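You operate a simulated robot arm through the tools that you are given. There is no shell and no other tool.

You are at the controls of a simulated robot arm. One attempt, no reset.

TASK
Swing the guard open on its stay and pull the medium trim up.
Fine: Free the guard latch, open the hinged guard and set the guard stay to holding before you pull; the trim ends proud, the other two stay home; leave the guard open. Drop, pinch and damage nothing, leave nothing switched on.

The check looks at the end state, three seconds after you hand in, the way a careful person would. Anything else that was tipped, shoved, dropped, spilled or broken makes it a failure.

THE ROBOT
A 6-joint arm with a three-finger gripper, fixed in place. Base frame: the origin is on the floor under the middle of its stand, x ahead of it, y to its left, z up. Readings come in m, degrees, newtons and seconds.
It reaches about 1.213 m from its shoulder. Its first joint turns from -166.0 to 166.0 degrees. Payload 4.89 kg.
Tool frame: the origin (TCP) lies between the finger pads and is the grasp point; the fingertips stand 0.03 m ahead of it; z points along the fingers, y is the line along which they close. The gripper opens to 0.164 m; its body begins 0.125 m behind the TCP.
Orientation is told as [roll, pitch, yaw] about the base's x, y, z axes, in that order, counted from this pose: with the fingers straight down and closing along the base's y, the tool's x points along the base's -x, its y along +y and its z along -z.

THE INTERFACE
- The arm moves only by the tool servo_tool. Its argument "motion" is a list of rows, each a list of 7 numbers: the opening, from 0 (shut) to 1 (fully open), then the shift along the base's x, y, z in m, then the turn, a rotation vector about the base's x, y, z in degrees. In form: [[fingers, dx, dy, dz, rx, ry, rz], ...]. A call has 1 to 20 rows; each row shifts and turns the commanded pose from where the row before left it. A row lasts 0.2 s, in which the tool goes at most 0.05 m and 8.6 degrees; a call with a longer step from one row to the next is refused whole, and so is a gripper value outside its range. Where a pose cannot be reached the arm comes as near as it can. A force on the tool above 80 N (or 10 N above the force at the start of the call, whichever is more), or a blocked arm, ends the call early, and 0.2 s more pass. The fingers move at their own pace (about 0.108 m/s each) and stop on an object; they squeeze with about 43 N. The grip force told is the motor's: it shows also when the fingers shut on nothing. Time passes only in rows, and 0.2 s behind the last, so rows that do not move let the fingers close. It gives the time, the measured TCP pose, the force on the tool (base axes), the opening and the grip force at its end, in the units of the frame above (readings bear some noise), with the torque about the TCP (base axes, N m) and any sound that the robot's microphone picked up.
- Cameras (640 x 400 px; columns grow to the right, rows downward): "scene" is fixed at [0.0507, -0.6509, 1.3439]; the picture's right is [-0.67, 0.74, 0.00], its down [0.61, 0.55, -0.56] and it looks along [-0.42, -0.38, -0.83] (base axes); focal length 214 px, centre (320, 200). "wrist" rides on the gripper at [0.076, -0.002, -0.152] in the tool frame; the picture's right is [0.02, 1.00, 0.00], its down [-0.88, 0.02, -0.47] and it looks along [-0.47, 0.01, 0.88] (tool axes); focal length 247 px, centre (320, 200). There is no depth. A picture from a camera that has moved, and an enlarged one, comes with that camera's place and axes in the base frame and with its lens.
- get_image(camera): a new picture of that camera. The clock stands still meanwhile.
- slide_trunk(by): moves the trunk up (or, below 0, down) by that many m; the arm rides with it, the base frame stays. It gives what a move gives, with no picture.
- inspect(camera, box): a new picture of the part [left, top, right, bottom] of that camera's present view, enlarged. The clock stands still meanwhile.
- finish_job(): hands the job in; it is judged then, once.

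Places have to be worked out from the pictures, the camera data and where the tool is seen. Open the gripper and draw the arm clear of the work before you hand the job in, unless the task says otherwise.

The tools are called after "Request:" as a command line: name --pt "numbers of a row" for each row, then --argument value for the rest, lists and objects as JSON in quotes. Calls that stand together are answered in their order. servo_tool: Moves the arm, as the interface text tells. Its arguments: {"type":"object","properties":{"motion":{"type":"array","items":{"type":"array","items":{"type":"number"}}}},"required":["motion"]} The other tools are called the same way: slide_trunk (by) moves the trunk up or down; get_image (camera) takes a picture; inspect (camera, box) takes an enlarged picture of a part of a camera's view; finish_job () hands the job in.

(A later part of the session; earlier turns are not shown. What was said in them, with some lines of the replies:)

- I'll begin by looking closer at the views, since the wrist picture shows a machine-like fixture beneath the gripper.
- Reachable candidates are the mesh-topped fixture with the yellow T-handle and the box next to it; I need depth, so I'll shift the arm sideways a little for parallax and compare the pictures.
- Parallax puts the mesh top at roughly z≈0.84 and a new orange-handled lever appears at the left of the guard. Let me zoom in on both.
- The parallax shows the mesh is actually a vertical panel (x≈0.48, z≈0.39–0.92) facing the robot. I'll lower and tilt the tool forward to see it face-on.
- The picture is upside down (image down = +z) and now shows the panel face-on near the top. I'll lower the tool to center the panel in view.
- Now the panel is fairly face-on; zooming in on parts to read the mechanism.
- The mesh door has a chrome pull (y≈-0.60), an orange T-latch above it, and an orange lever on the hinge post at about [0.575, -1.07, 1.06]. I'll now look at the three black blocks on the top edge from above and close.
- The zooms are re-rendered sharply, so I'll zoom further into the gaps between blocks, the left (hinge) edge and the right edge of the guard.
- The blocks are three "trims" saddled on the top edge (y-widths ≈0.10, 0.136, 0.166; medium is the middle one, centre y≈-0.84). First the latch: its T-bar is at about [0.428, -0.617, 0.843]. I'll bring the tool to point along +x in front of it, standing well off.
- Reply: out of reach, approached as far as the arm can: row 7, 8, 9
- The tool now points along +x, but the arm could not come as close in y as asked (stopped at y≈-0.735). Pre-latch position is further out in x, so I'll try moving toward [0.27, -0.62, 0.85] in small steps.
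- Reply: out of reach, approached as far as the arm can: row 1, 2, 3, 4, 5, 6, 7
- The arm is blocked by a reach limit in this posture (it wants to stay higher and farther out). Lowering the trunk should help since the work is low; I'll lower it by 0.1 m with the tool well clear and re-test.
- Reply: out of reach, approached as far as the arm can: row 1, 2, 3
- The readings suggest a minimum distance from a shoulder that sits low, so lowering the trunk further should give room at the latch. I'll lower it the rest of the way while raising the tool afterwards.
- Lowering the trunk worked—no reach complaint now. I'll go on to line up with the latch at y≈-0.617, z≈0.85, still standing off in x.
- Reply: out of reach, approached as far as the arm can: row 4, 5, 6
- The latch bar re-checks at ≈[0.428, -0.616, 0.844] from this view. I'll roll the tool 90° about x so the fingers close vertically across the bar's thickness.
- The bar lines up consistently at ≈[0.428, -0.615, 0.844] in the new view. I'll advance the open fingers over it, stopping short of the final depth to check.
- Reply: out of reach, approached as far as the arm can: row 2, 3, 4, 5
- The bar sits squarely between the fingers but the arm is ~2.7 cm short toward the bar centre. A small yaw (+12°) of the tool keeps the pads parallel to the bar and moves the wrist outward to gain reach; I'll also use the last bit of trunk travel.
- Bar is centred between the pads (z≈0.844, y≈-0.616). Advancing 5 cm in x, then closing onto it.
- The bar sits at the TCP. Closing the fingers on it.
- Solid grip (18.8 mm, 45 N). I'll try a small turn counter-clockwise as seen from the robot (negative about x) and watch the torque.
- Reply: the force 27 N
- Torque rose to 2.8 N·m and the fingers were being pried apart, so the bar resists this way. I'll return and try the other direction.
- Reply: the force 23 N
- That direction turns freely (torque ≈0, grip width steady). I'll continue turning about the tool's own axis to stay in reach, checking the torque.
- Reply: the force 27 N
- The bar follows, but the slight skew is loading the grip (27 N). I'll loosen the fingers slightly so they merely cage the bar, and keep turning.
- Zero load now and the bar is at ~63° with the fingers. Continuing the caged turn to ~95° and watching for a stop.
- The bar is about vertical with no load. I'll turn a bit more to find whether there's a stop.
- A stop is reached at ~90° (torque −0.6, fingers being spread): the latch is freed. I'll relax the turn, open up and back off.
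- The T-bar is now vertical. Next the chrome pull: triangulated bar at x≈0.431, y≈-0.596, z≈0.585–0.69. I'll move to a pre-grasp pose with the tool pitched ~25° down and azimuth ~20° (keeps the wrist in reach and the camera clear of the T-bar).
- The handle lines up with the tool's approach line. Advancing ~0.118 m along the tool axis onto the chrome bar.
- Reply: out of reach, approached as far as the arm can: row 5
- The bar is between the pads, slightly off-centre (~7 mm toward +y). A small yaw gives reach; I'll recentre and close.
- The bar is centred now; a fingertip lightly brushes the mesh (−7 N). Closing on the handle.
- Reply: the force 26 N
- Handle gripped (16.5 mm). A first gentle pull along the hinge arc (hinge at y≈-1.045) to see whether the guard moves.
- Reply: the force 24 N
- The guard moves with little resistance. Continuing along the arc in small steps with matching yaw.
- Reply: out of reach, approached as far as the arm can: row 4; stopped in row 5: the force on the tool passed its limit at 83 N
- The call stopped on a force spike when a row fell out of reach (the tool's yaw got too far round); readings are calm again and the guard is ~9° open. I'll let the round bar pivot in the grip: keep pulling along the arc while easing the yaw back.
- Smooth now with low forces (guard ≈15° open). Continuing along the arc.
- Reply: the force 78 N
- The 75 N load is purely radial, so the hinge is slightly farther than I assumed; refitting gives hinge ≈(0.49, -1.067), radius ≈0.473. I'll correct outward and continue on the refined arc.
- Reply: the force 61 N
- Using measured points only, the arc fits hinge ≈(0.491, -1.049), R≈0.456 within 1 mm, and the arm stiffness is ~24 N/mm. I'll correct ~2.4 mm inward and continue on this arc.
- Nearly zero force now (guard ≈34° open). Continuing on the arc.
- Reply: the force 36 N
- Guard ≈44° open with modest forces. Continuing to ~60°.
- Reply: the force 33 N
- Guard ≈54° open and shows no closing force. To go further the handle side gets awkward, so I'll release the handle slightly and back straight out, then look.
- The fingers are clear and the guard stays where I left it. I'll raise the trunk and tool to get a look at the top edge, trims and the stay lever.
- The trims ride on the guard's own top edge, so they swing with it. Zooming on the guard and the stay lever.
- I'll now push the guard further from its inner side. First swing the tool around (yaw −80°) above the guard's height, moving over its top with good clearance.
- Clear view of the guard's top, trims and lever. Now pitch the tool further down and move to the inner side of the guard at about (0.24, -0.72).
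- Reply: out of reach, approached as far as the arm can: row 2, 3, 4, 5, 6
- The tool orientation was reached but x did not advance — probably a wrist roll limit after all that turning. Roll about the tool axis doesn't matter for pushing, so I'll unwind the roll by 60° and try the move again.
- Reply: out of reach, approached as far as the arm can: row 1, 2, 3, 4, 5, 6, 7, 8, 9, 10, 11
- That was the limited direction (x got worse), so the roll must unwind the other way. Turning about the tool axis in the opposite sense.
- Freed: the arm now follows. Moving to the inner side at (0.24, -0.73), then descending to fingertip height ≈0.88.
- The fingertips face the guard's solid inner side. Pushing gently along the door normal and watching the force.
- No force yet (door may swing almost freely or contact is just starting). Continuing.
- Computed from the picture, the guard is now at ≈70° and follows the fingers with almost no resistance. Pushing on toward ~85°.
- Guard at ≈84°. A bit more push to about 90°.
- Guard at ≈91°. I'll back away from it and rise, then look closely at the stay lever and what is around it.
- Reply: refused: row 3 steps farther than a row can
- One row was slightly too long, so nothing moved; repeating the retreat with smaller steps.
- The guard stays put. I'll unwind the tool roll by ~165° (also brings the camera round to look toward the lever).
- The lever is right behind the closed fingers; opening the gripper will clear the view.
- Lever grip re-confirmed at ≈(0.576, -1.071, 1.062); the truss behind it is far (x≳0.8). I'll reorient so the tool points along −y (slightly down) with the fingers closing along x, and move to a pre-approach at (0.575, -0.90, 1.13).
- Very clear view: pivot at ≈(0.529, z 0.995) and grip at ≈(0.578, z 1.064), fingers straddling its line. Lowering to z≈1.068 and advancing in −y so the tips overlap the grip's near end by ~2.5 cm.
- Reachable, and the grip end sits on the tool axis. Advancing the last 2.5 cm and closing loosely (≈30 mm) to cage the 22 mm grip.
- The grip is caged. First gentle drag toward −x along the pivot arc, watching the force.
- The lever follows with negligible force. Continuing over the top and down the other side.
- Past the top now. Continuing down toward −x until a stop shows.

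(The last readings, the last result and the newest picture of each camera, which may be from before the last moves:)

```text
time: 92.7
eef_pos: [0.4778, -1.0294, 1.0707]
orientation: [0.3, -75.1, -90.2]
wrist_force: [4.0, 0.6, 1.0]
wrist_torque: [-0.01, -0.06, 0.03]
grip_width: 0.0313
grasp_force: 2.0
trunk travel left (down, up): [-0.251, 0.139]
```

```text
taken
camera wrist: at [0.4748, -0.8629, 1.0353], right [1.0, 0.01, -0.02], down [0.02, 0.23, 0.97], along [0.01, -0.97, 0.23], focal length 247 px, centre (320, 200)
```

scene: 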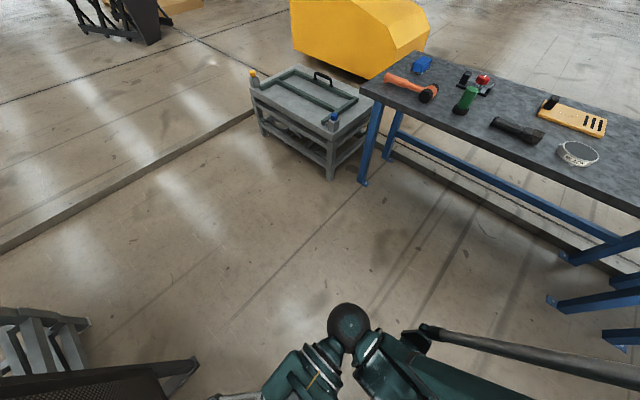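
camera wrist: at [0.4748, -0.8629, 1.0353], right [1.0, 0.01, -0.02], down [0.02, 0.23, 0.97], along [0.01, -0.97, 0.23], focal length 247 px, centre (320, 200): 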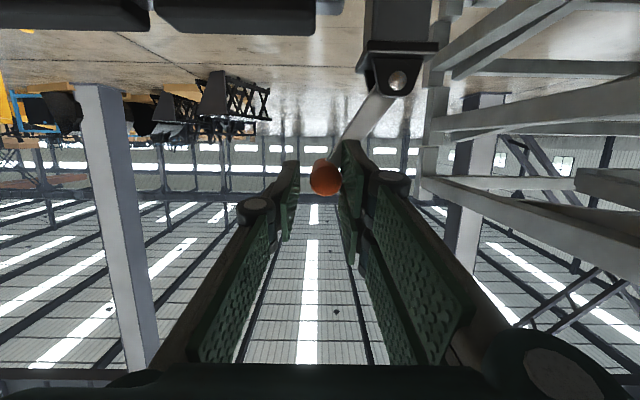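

A slight force appears near −33°. One more small push to seat it against its stop.

Request:
servo_tool --pt "0.18 -0.005 0 -0.003 0 0 0" --pt "0.18 -0.005 0 -0.0035 0 0 0" --pt "0.18 0 0 0 0 0 0"

Request:
get_image --camera "wrist"

```text
time: 93.5
eef_pos: [0.4705, -1.0272, 1.0631]
orientation: [0.1, -75.1, -90.0]
wrist_force: [39.3, 8.8, 8.8]
wrist_torque: [-0.33, -0.22, 1.25]
grip_width: 0.0449
grasp_force: 20.0
trunk travel left (down, up): [-0.251, 0.139]
```

```text
taken
camera wrist: at [0.4669, -0.8616, 1.0291], right [1.0, 0.01, -0.02], down [0.02, 0.23, 0.97], along [0.01, -0.97, 0.23], focal length 247 px, centre (320, 200)
```

wrist: 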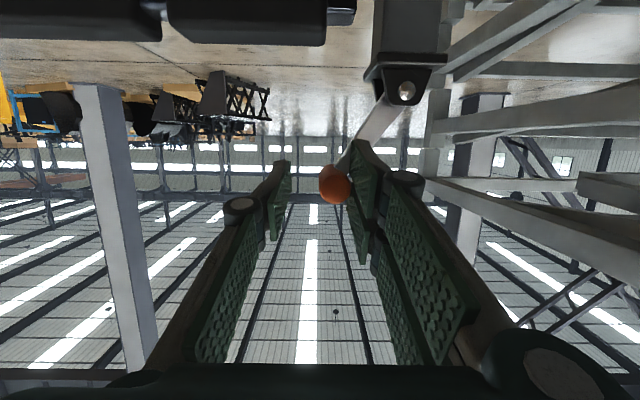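

The lever hits its stop (39 N) at about −36°, i.e. thrown to its other end. I'll relieve, open, and back out along +y.

Request:
servo_tool --pt "0.18 0.008 0 0.003 0 0 0" --pt "0.4 0.002 0 0 0 0 0" --pt "0.4 0 0 0 0 0 0" --pt "0.4 0 0.02 0 0 0 0" --pt "0.4 0 0.03 0 0 0 0" --pt "0.4 0 0.04 0.01 0 0 0" --pt "0.4 0 0.04 0.02 0 0 0" --pt "0.4 0 0 0 0 0 0"

Request:
get_image --camera "wrist"

```text
time: 95.3
eef_pos: [0.4764, -0.9003, 1.0972]
orientation: [0.4, -75.1, -90.2]
wrist_force: [0.7, 0.7, 0.8]
wrist_torque: [0.06, -0.03, 0.05]
grip_width: 0.0659
grasp_force: 0.0
trunk travel left (down, up): [-0.251, 0.139]
```

```text
taken
camera wrist: at [0.4736, -0.7348, 1.0627], right [1.0, 0.01, -0.02], down [0.02, 0.23, 0.97], along [0.01, -0.97, 0.23], focal length 247 px, centre (320, 200)
```

wrist: 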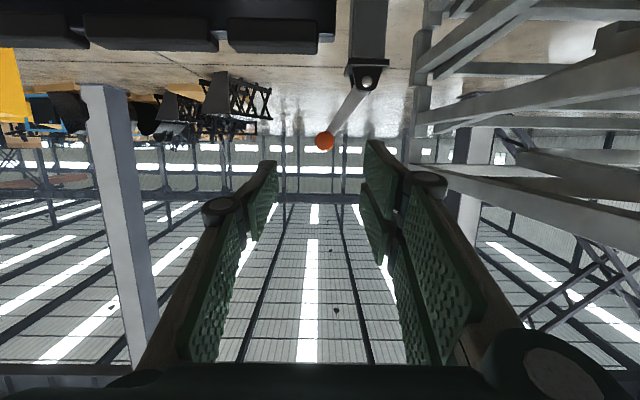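

The lever stays thrown, and from this view the guard is at ≈92°. Next the medium trim, centre ≈(0.282, -1.056, 0.945). I'll raise the trunk and turn the tool to point straight down with fingers closing along y.

Request:
slide_trunk --by 0.135

Request:
servo_tool --pt "0.5 -0.0139 0.0036 -0.006 4.15 4.15 5.41" --pt "0.5 -0.0139 0.0036 -0.006 4.15 4.15 5.41" --pt "0.5 -0.0139 0.0036 -0.006 4.15 4.15 5.41" --pt "0.5 -0.0139 0.0036 -0.006 4.15 4.15 5.41" --pt "0.5 -0.0139 0.0036 -0.006 4.15 4.15 5.41" --pt "0.5 -0.0139 0.0036 -0.006 4.15 4.15 5.41" --pt "0.5 -0.0139 0.0036 -0.006 4.15 4.15 5.41" --pt "0.5 -0.0139 0.0036 -0.006 4.15 4.15 5.41" --pt "0.5 -0.0139 0.0036 -0.006 4.15 4.15 5.41" --pt "0.5 -0.0139 0.0036 -0.006 4.15 4.15 5.41" --pt "0.5 -0.0139 0.0036 -0.006 4.15 4.15 5.41" --pt "0.5 -0.0139 0.0036 -0.006 4.15 4.15 5.41" --pt "0.5 -0.0139 0.0036 -0.006 4.15 4.15 5.41" --pt "0.5 -0.0139 0.0036 -0.006 4.15 4.15 5.41" --pt "0.5 0 0 0 0 0 0"

Request:
get_image --camera "wrist"

```text
time: 96.9
eef_pos: [0.4767, -0.9011, 1.2319]
orientation: [0.3, -75.1, -90.1]
wrist_force: [-1.0, -0.8, 0.9]
wrist_torque: [0.02, -0.01, -0.01]
grip_width: 0.0659
grasp_force: 0.0
trunk travel left (down, up): [-0.386, 0.004]
```

```text
time: 100.1
eef_pos: [0.2833, -0.8524, 1.1481]
orientation: [0.1, 0.0, 0.0]
wrist_force: [0.0, -0.5, 0.2]
wrist_torque: [0.12, 0.06, 0.01]
grip_width: 0.0817
grasp_force: 0.1
trunk travel left (down, up): [-0.386, 0.004]
```

```text
taken
camera wrist: at [0.2059, -0.8546, 1.3005], right [-0.02, 1.0, 0.0], down [0.88, 0.02, 0.47], along [0.47, 0.01, -0.88], focal length 247 px, centre (320, 200)
```

wrist: 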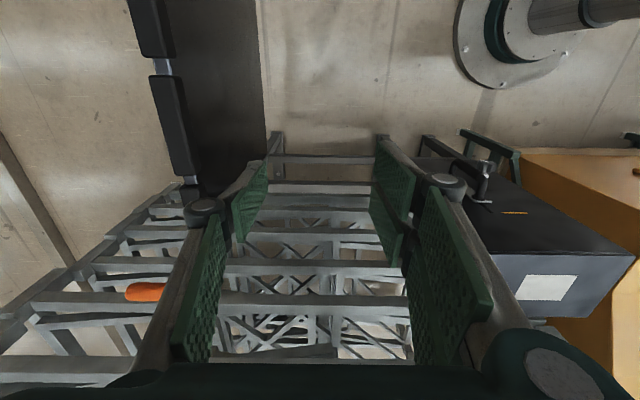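

Now looking down with the guard's top edge at left. Zooming to measure the medium trim precisely.

Request:
inspect --camera "wrist" --box '[110, 0, 270, 220]'

```text
1.82 times, centred on (190, 110) of wrist
camera zoom: at [0.2059, -0.8546, 1.3005], right [-0.02, 1.0, 0.0], down [0.88, 0.02, 0.47], along [0.47, 0.01, -0.88], focal length 449 px, centre (556, 364)
```

zoom: 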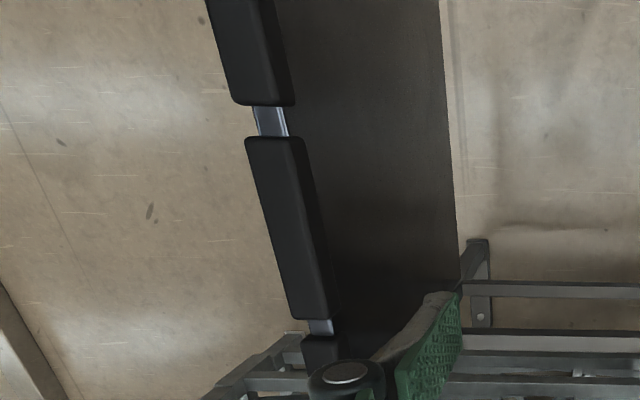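

Medium trim centre ≈(0.285, -1.055), top z≈0.958, aligned within a few degrees of x. Moving over it, staying above.

Request:
servo_tool --pt "0.5 0 -0.04 -0.02 0 0 0" --pt "0.5 0 -0.04 -0.02 0 0 0" --pt "0.5 0 -0.04 -0.02 0 0 0" --pt "0.5 0 -0.04 -0.02 0 0 0" --pt "0.5 0.002 -0.042 -0.018 0 0 0" --pt "0.5 0 0 0 0 0 0"

Request:
get_image --camera "wrist"

```text
time: 101.5
eef_pos: [0.2838, -1.0512, 1.0489]
orientation: [0.0, 0.0, 0.0]
wrist_force: [0.9, -1.0, -1.7]
wrist_torque: [0.25, 0.04, 0.01]
grip_width: 0.0822
grasp_force: 0.1
trunk travel left (down, up): [-0.386, 0.004]
```

```text
taken
camera wrist: at [0.2068, -1.0545, 1.201], right [-0.02, 1.0, 0.0], down [0.88, 0.02, 0.47], along [0.47, 0.01, -0.88], focal length 247 px, centre (320, 200)
```

wrist: 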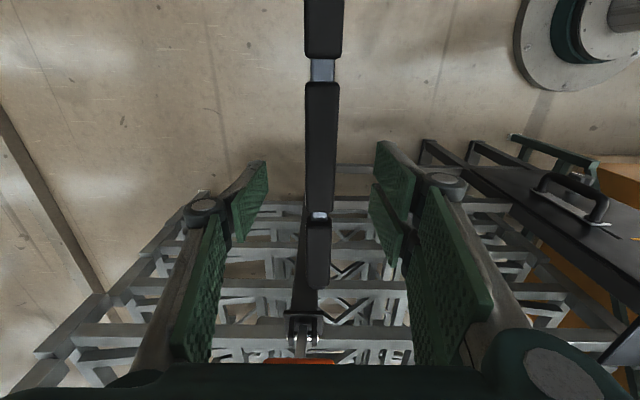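

Reachable and well centred over the medium trim. Descending straight to TCP z≈0.957 (tips just at the trim's lower edge).

Request:
servo_tool --pt "0.5 0 -0.001 -0.02 0 0 0" --pt "0.5 0 0 -0.02 0 0 0" --pt "0.5 0 0 -0.02 0 0 0" --pt "0.5 0 0 -0.02 0 0 0" --pt "0.5 0 0 -0.012 0 0 0" --pt "0.5 0 0 0 0 0 0"

Request:
get_image --camera "wrist"

```text
time: 102.9
eef_pos: [0.2842, -1.0542, 0.9562]
orientation: [0.0, -0.1, 0.0]
wrist_force: [-0.5, -1.2, -0.7]
wrist_torque: [0.06, 0.02, -0.03]
grip_width: 0.082
grasp_force: 0.1
trunk travel left (down, up): [-0.386, 0.004]
```

```text
taken
camera wrist: at [0.2077, -1.0569, 1.1087], right [-0.02, 1.0, 0.0], down [0.88, 0.02, 0.47], along [0.47, 0.01, -0.88], focal length 247 px, centre (320, 200)
```

wrist: 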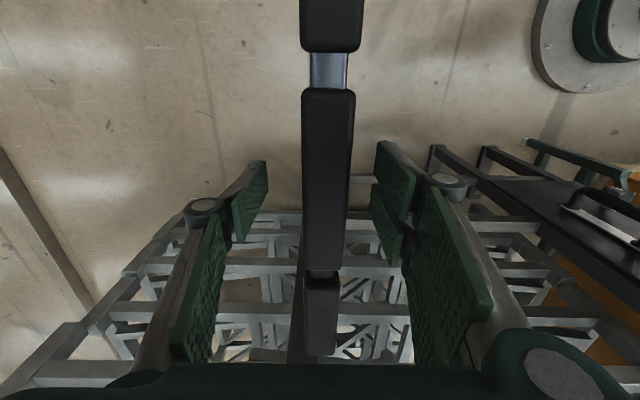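

Fingers straddle the medium trim, centred along its length; shifting 3 mm in +y to centre across, then closing.

Request:
servo_tool --pt "0.5 0 0.003 0 0 0 0" --pt "0.3 0 0 0 0 0 0" --pt "0.2 0 0 0 0 0 0" --pt "0 0 0 0 0 0 0" --pt "0 0 0 0 0 0 0"

Request:
get_image --camera "wrist"

```text
time: 104.1
eef_pos: [0.2837, -1.0504, 0.9567]
orientation: [0.0, -0.2, 0.0]
wrist_force: [-0.2, 0.3, 0.4]
wrist_torque: [0.11, 0.0, 0.52]
grip_width: 0.0304
grasp_force: 45.3
trunk travel left (down, up): [-0.386, 0.004]
```

```text
taken
camera wrist: at [0.2073, -1.0532, 1.1101], right [-0.02, 1.0, 0.0], down [0.88, 0.02, 0.47], along [0.47, 0.01, -0.88], focal length 247 px, centre (320, 200)
```

wrist: 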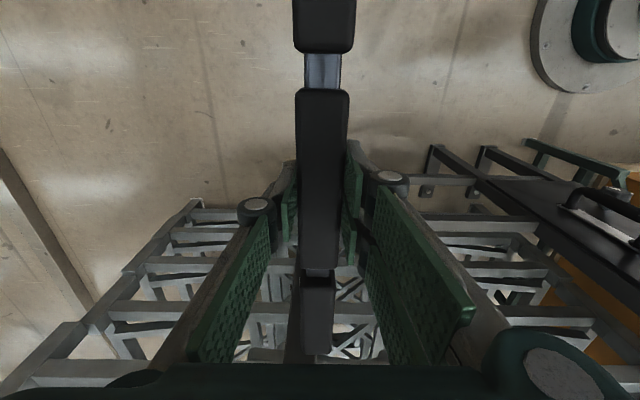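

Gripped at 30.4 mm (the trim's thickness) with little side load. Pulling up gently.

Request:
servo_tool --pt "0 0 0 0.003 0 0 0" --pt "0 0 0 0.004 0 0 0" --pt "0 0 0 0.004 0 0 0" --pt "0 0 0 0 0 0 0"

Request:
get_image --camera "wrist"

```text
time: 105.1
eef_pos: [0.2853, -1.0503, 0.9682]
orientation: [0.1, 0.0, 0.0]
wrist_force: [-3.2, 23.5, -10.0]
wrist_torque: [0.26, -0.15, 0.95]
grip_width: 0.0305
grasp_force: 45.6
trunk travel left (down, up): [-0.386, 0.004]
```

```text
taken
camera wrist: at [0.2074, -1.0534, 1.121], right [-0.02, 1.0, 0.0], down [0.88, 0.02, 0.47], along [0.47, 0.01, -0.88], focal length 247 px, centre (320, 200)
```

wrist: 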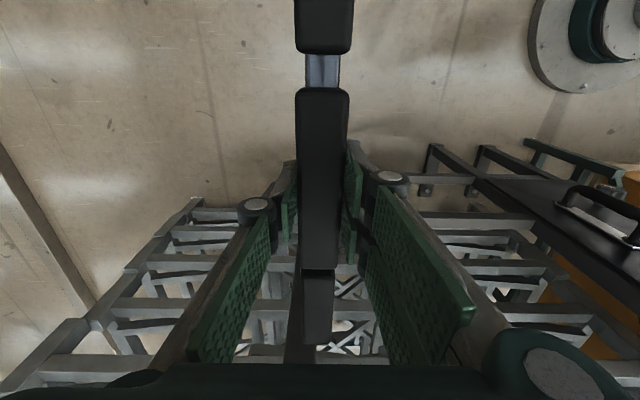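

The medium trim rises with the gripper (+11 mm) while its neighbours stay; downward load only 10 N. Continuing in small steps, watching for a stop.

Request:
servo_tool --pt "0 0 -0.0005 0.004 0 0 0" --pt "0 0 0 0.004 0 0 0" --pt "0 0 0 0 0 0 0"

Request:
servo_tool --pt "0 0 0 0.004 0 0 0" --pt "0 0 0 0.004 0 0 0" --pt "0 0 0 0 0 0 0"

Request:
get_image --camera "wrist"

```text
time: 106.1
eef_pos: [0.2847, -1.0509, 0.9743]
orientation: [0.1, 0.0, 0.1]
wrist_force: [0.3, 3.0, -21.0]
wrist_torque: [-0.42, -0.15, 0.08]
grip_width: 0.0304
grasp_force: 45.1
trunk travel left (down, up): [-0.386, 0.004]
stopped in row 3: the force on the tool passed its limit at 82 N (the readings are from after the stop); the commanded pose is now the measured one
```

```text
time: 106.9
eef_pos: [0.2852, -1.0506, 0.9806]
orientation: [0.3, 0.0, 0.0]
wrist_force: [-2.7, 29.4, -71.1]
wrist_torque: [-0.02, 0.38, 1.17]
grip_width: 0.0311
grasp_force: 45.3
trunk travel left (down, up): [-0.386, 0.004]
```

```text
taken
camera wrist: at [0.2078, -1.0546, 1.1327], right [-0.02, 1.0, 0.01], down [0.88, 0.02, 0.47], along [0.47, 0.02, -0.88], focal length 247 px, centre (320, 200)
```

wrist: 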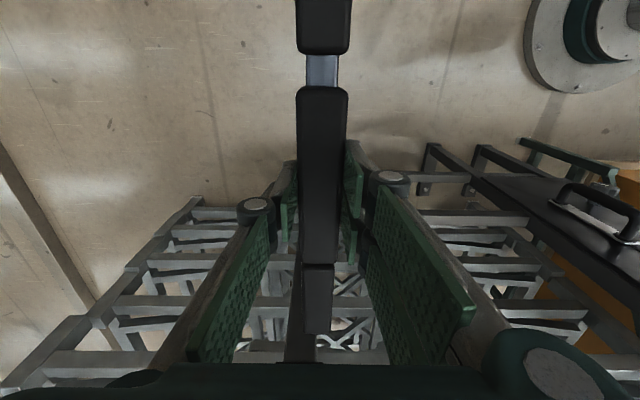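

It met its upper stop (~+19 mm) and the pads began to slip, so that's the full travel. I'll relieve the pull by 3 mm and read the force before releasing.

Request:
servo_tool --pt "0 0 0 -0.0015 0 0 0" --pt "0 0 -0.001 -0.0013 0 0 0" --pt "0 0 0 0 0 0 0"

```text
time: 107.7
eef_pos: [0.2845, -1.0518, 0.981]
orientation: [0.3, 0.1, 0.0]
wrist_force: [-2.3, 30.5, -31.9]
wrist_torque: [0.34, 0.24, 1.34]
grip_width: 0.0308
grasp_force: 44.5
trunk travel left (down, up): [-0.386, 0.004]
```

Request:
servo_tool --pt "0 0 0.001 -0.001 0 0 0" --pt "0 0 0 -0.0005 0 0 0" --pt "0 0 0 0 0 0 0"

Request:
inspect --camera "wrist" --box '[260, 0, 400, 350]'

```text
time: 108.5
eef_pos: [0.285, -1.0517, 0.9811]
orientation: [0.0, -0.1, 0.1]
wrist_force: [13.9, -6.0, 8.5]
wrist_torque: [-0.25, -0.31, 1.22]
grip_width: 0.0306
grasp_force: 45.0
trunk travel left (down, up): [-0.386, 0.004]
```

```text
1.14 times, centred on (330, 175) of wrist
camera zoom: at [0.2075, -1.0537, 1.1323], right [-0.02, 1.0, 0.0], down [0.88, 0.02, 0.47], along [0.47, 0.01, -0.88], focal length 282 px, centre (309, 229)
```

zoom: 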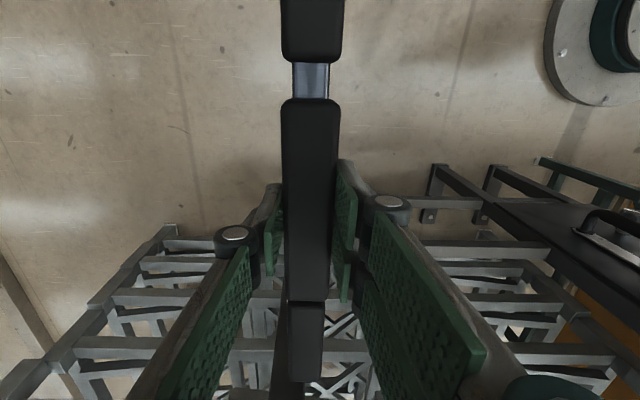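

The load is relieved. Opening the fingers and lifting straight up, then checking whether the trim stays proud.

Request:
servo_tool --pt "0.22 0 0 0 0 0 0" --pt "0.35 0 0 0 0 0 0" --pt "0.5 0 0 0 0 0 0" --pt "0.5 0 0 0.02 0 0 0" --pt "0.5 0 0 0.03 0 0 0" --pt "0.5 0 0 0.03 0 0 0" --pt "0.5 0 0 0 0 0 0"

Request:
get_image --camera "wrist"

```text
time: 110.1
eef_pos: [0.2838, -1.05, 1.0616]
orientation: [0.0, 0.1, 0.0]
wrist_force: [0.1, 0.9, 0.7]
wrist_torque: [-0.11, -0.01, 0.01]
grip_width: 0.0824
grasp_force: 0.0
trunk travel left (down, up): [-0.386, 0.004]
```

```text
taken
camera wrist: at [0.2067, -1.053, 1.2133], right [-0.02, 1.0, 0.0], down [0.88, 0.02, 0.47], along [0.47, 0.01, -0.88], focal length 247 px, centre (320, 200)
```

wrist: 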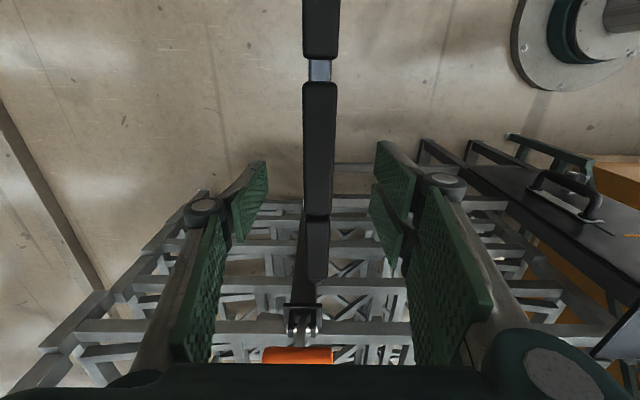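

The trim appears to stay raised. I'll back away toward the robot and turn the camera to view the guard's top edge from the side.

Request:
servo_tool --pt "0.5 0 0.01 0.03 0 0 0" --pt "0.5 0 0.04 0.01 0 0 0" --pt "0.5 0 0.04 0 0 0 0" --pt "0.5 0.001 0.02 0 -2.93 -2.93 -7.08" --pt "0.5 0.001 0.02 0 -2.93 -2.93 -7.08" --pt "0.5 0.001 0.02 0 -2.93 -2.93 -7.08" --pt "0.5 0.001 0.02 0 -2.93 -2.93 -7.08" --pt "0.5 0.001 0.02 0 -2.93 -2.93 -7.08" --pt "0.5 0.001 0.02 0 -2.93 -2.93 -7.08" --pt "0.5 0.001 0.02 0 -2.93 -2.93 -7.08" --pt "0.5 0.001 0.02 0 -2.93 -2.93 -7.08" --pt "0.5 0.001 0 0 -2.93 -2.93 -7.08" --pt "0.5 0.001 0 0 -2.93 -2.93 -7.08" --pt "0.5 0.001 0 0 -2.93 -2.93 -7.08" --pt "0.5 0.001 0 0 -2.93 -2.93 -7.08" --pt "0.5 0 0 0 0 0 0"

Request:
get_image --camera "wrist"

```text
time: 113.5
eef_pos: [0.2983, -0.7996, 1.1]
orientation: [0.3, -45.0, -90.2]
wrist_force: [0.5, -0.8, -0.1]
wrist_torque: [-0.03, 0.05, -0.05]
grip_width: 0.0819
grasp_force: 0.0
trunk travel left (down, up): [-0.386, 0.004]
```

```text
taken
camera wrist: at [0.2944, -0.6391, 1.1531], right [1.0, 0.02, -0.01], down [0.02, -0.29, 0.96], along [0.01, -0.96, -0.29], focal length 247 px, centre (320, 200)
```

wrist: 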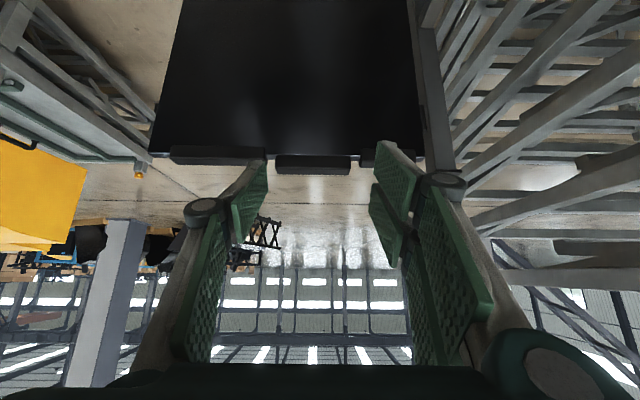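

Request:
inspect --camera "wrist" --box '[140, 120, 440, 210]'

Request:
inspect --camera "wrist" --box '[265, 140, 365, 190]'

```text
2.13 times, centred on (290, 165) of wrist
camera zoom: at [0.2944, -0.6391, 1.1531], right [1.0, 0.02, -0.01], down [0.02, -0.29, 0.96], along [0.01, -0.96, -0.29], focal length 527 px, centre (384, 275)
```

zoom: 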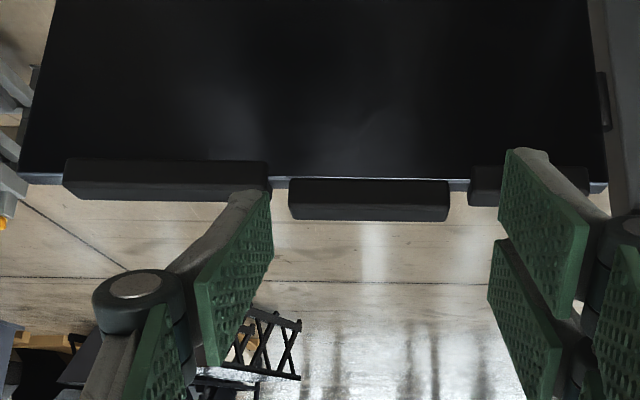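

```text
6.40 times, centred on (315, 165) of wrist
camera zoom: at [0.2944, -0.6391, 1.1531], right [1.0, 0.02, -0.01], down [0.02, -0.29, 0.96], along [0.01, -0.96, -0.29], focal length 1581 px, centre (352, 424)
```

zoom: 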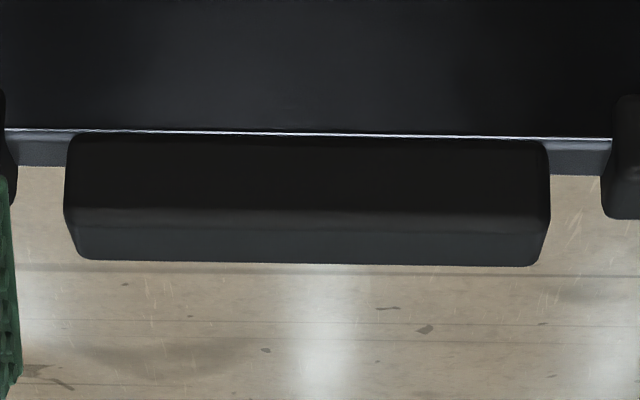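

The side view (upside down) shows the medium trim ~18 mm proud, the small and large ones at home. To verify the stay truly holds, I'll give the guard's inner side a light push in the opening direction with closed fingers.

Request:
servo_tool --pt "0 -0.03 -0.01 -0.02 0 0 0" --pt "0 -0.03 -0.01 -0.03 0 0 0" --pt "0 -0.03 -0.015 -0.03 0 0 0" --pt "0 -0.03 -0.02 -0.03 0 0 0" --pt "0 -0.03 -0.025 -0.03 0 0 0" --pt "0 -0.018 -0.03 -0.03 0 0 0" --pt "0 0 -0.03 -0.03 0 0 0" --pt "0 0 -0.02 0 0 0 0" --pt "0 0 0 0 0 0 0"

Request:
get_image --camera "wrist"

```text
time: 115.5
eef_pos: [0.1309, -0.9694, 0.9061]
orientation: [0.2, -45.0, -90.0]
wrist_force: [0.4, -0.1, -0.3]
wrist_torque: [0.0, 0.02, -0.02]
grip_width: 0.0
grasp_force: 43.1
out of reach, approached as far as the arm can: row 4, 5
trunk travel left (down, up): [-0.386, 0.004]
```

```text
taken
camera wrist: at [0.1285, -0.8081, 0.9595], right [1.0, 0.02, -0.01], down [0.02, -0.29, 0.96], along [0.01, -0.96, -0.29], focal length 247 px, centre (320, 200)
```

wrist: 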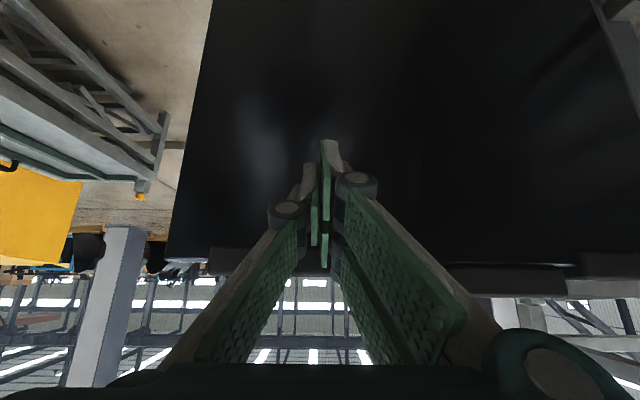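

Fingertips are ~5 cm from the inner face. Approaching slowly until contact.

Request:
servo_tool --pt "0 0 -0.015 0 0 0 0" --pt "0 0 -0.01 0 0 0 0" --pt "0 0 -0.005 0 0 0 0" --pt "0 0 -0.005 0 0 0 0" --pt "0 0 -0.004 0 0 0 0" --pt "0 0 0 0 0 0 0"

Request:
servo_tool --pt "0 0 -0.004 0 0 0 0" --pt "0 0 -0.004 0 0 0 0" --pt "0 0 0 0 0 0 0"

```text
time: 116.9
eef_pos: [0.1308, -1.0077, 0.9059]
orientation: [0.2, -45.0, -90.0]
wrist_force: [5.8, 33.5, -8.3]
wrist_torque: [0.27, 0.05, 0.42]
grip_width: 0.0
grasp_force: 43.0
trunk travel left (down, up): [-0.386, 0.004]
```

```text
time: 117.7
eef_pos: [0.1304, -1.0136, 0.9072]
orientation: [0.2, -45.1, -90.1]
wrist_force: [5.8, 31.3, -4.0]
wrist_torque: [0.04, 0.05, 0.38]
grip_width: 0.0
grasp_force: 42.9
trunk travel left (down, up): [-0.386, 0.004]
```

With the stay set, the guard now resists with ~31 N where it moved freely before — it is holding. Retreating from it and rising clear.

Request:
servo_tool --pt "0 0 0.02 0 0 0 0" --pt "0 0 0.04 0 0 0 0" --pt "0 0 0.04 0.01 0 0 0" --pt "0 0.01 0.03 0.035 0 0 0" --pt "0 0.01 0.02 0.04 0 0 0" --pt "0 0.01 0.02 0.04 0 0 0" --pt "0.3 0.01 0.02 0.04 0 0 0" --pt "0.5 0.01 0.02 0.04 0 0 0" --pt "0.8 0.01 0.02 0.04 0 0 0" --pt "1 0.01 0.02 0.04 0 0 0" --pt "1 0 0 0 0 0 0"

Request:
get_image --camera "wrist"

```text
time: 120.1
eef_pos: [0.2006, -0.7718, 1.1971]
orientation: [0.2, -45.0, -90.1]
wrist_force: [-0.8, 1.8, 0.1]
wrist_torque: [-0.11, -0.02, 0.05]
grip_width: 0.1643
grasp_force: 0.0
out of reach, approached as far as the arm can: row 3
trunk travel left (down, up): [-0.386, 0.004]
```

```text
taken
camera wrist: at [0.1974, -0.6104, 1.2508], right [1.0, 0.02, -0.01], down [0.02, -0.29, 0.96], along [0.01, -0.96, -0.29], focal length 247 px, centre (320, 200)
```

wrist: 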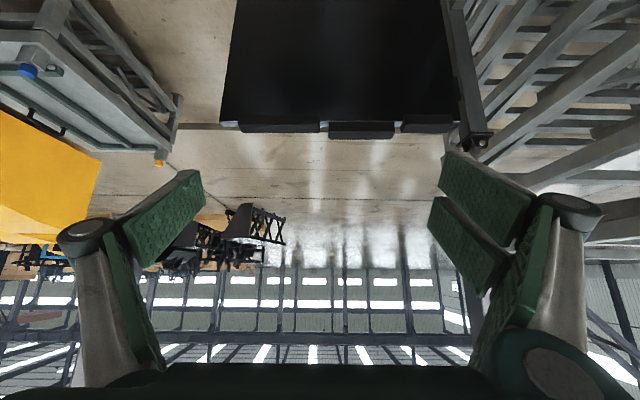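

Request:
inspect --camera "wrist" --box '[210, 90, 510, 190]'

Request:
inspect --camera "wrist" --box '[430, 110, 510, 160]'

```text
2.13 times, centred on (360, 140) of wrist
camera zoom: at [0.1974, -0.6104, 1.2508], right [1.0, 0.02, -0.01], down [0.02, -0.29, 0.96], along [0.01, -0.96, -0.29], focal length 527 px, centre (235, 328)
```

zoom: 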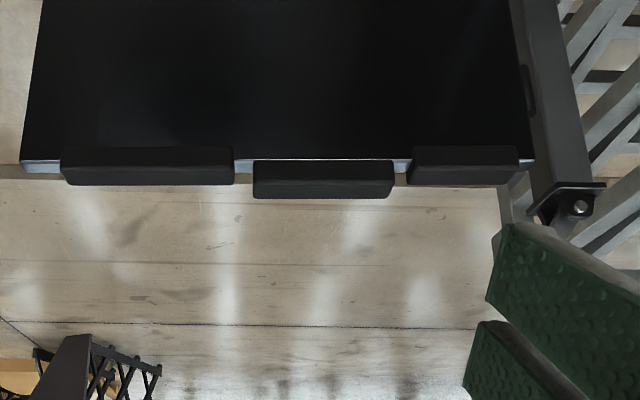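

```text
8.00 times, centred on (470, 135) of wrist
camera zoom: at [0.1974, -0.6104, 1.2508], right [1.0, 0.02, -0.01], down [0.02, -0.29, 0.96], along [0.01, -0.96, -0.29], focal length 1976 px, centre (-880, 720)
```

zoom: 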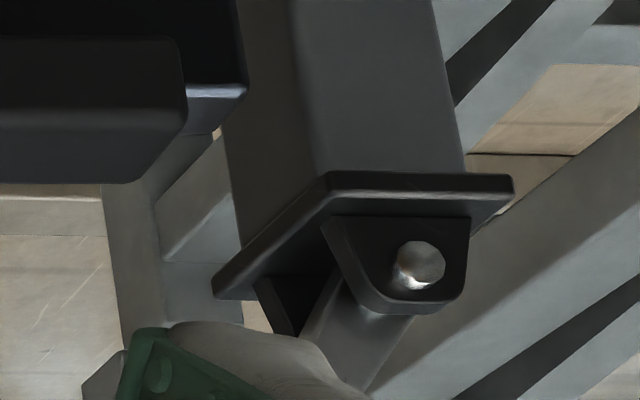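

The medium trim still stands proud. I'll zoom in for a precise comparison with the neighbours, to be sure it isn't creeping down.

Request:
inspect --camera "wrist" --box '[300, 110, 420, 150]'

```text
5.33 times, centred on (360, 130) of wrist
camera zoom: at [0.1974, -0.6104, 1.2508], right [1.0, 0.02, -0.01], down [0.02, -0.29, 0.96], along [0.01, -0.96, -0.29], focal length 1317 px, centre (107, 573)
```

zoom: 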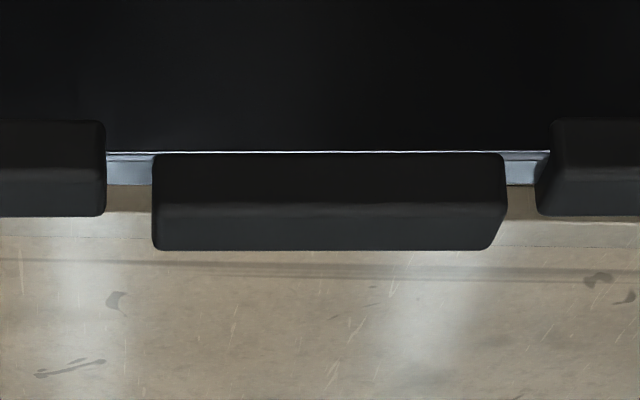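

Precise zoom: medium ≈15 mm proud (its lower edge flush with the guard's top), both neighbours at home, lever thrown, nothing creeping. I'll draw the arm further clear before handing in.

Request:
servo_tool --pt "1 0 0.02 0.02 0 0 0" --pt "1 0 0.02 0.02 0 0 0" --pt "1 0 0.02 0.02 0 0 0" --pt "1 0 0.02 0.02 0 0 0" --pt "1 0 0.02 0.02 0 0 0" --pt "1 0 0.02 0.02 0 0 0" --pt "1 0 0 0 0 0 0" --pt "1 0 0 0 0 0 0"

Request:
inspect --camera "wrist" --box '[210, 60, 510, 180]'

Request:
get_image --camera "scene"

```text
time: 121.9
eef_pos: [0.2024, -0.6557, 1.3171]
orientation: [0.2, -44.9, -90.2]
wrist_force: [0.4, -0.9, -0.3]
wrist_torque: [0.02, 0.03, -0.02]
grip_width: 0.1638
grasp_force: 0.1
trunk travel left (down, up): [-0.386, 0.004]
```

```text
2.13 times, centred on (360, 120) of wrist
camera zoom: at [0.1993, -0.4942, 1.3702], right [1.0, 0.02, -0.01], down [0.02, -0.29, 0.96], along [0.01, -0.96, -0.29], focal length 527 px, centre (235, 371)
```

zoom: 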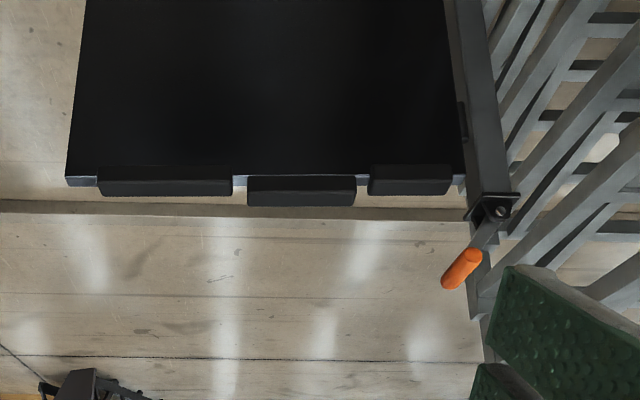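

```text
taken
```

scene: 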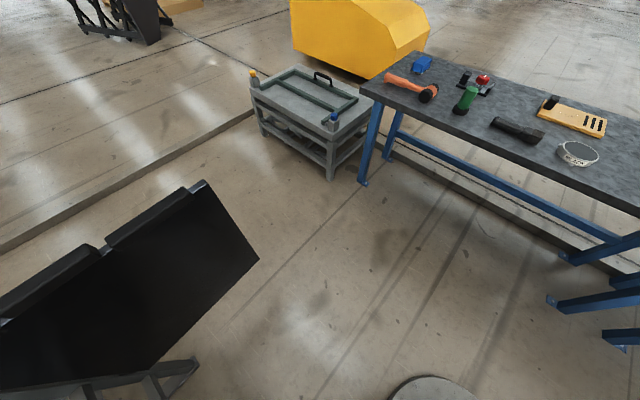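

Final state: guard open ≈92° and held by the thrown stay lever, medium trim proud with the small and large ones home, gripper open and well clear. Handing in.

Request:
finish_job

```text
The job is handed in.
```

I freed the guard latch, swung the guard open to about 92°, set its stay and pulled the medium trim up. The job is handed in, but no result has come back yet.

- **Latch:** I turned the orange T-handle about 90° until it met its stop, and left it freed.
- **Guard stay:** I took the orange lever on the hinge post for the stay and threw it to its other end stop. The guard swung almost freely before. Afterwards it took about 31 N to move it, so I judge it is holding. That test push opened the guard about 1° further.
- **Medium trim:** It stands about 15 mm proud, at what felt like its upper stop. It showed no sign of sinking in the roughly 12 seconds before I handed in.
- **Other two trims:** The small and large ones are still home.

The arm's force limit tripped twice, at 83 N while opening the guard and at 82 N when the trim reached its stop. I kept pulling after the second trip, up to about 71 N, and the pads slipped a few millimetres on the trim. I saw no damage in the pictures.

Nothing was dropped or left switched on. The gripper is open and the arm is well clear of the work.
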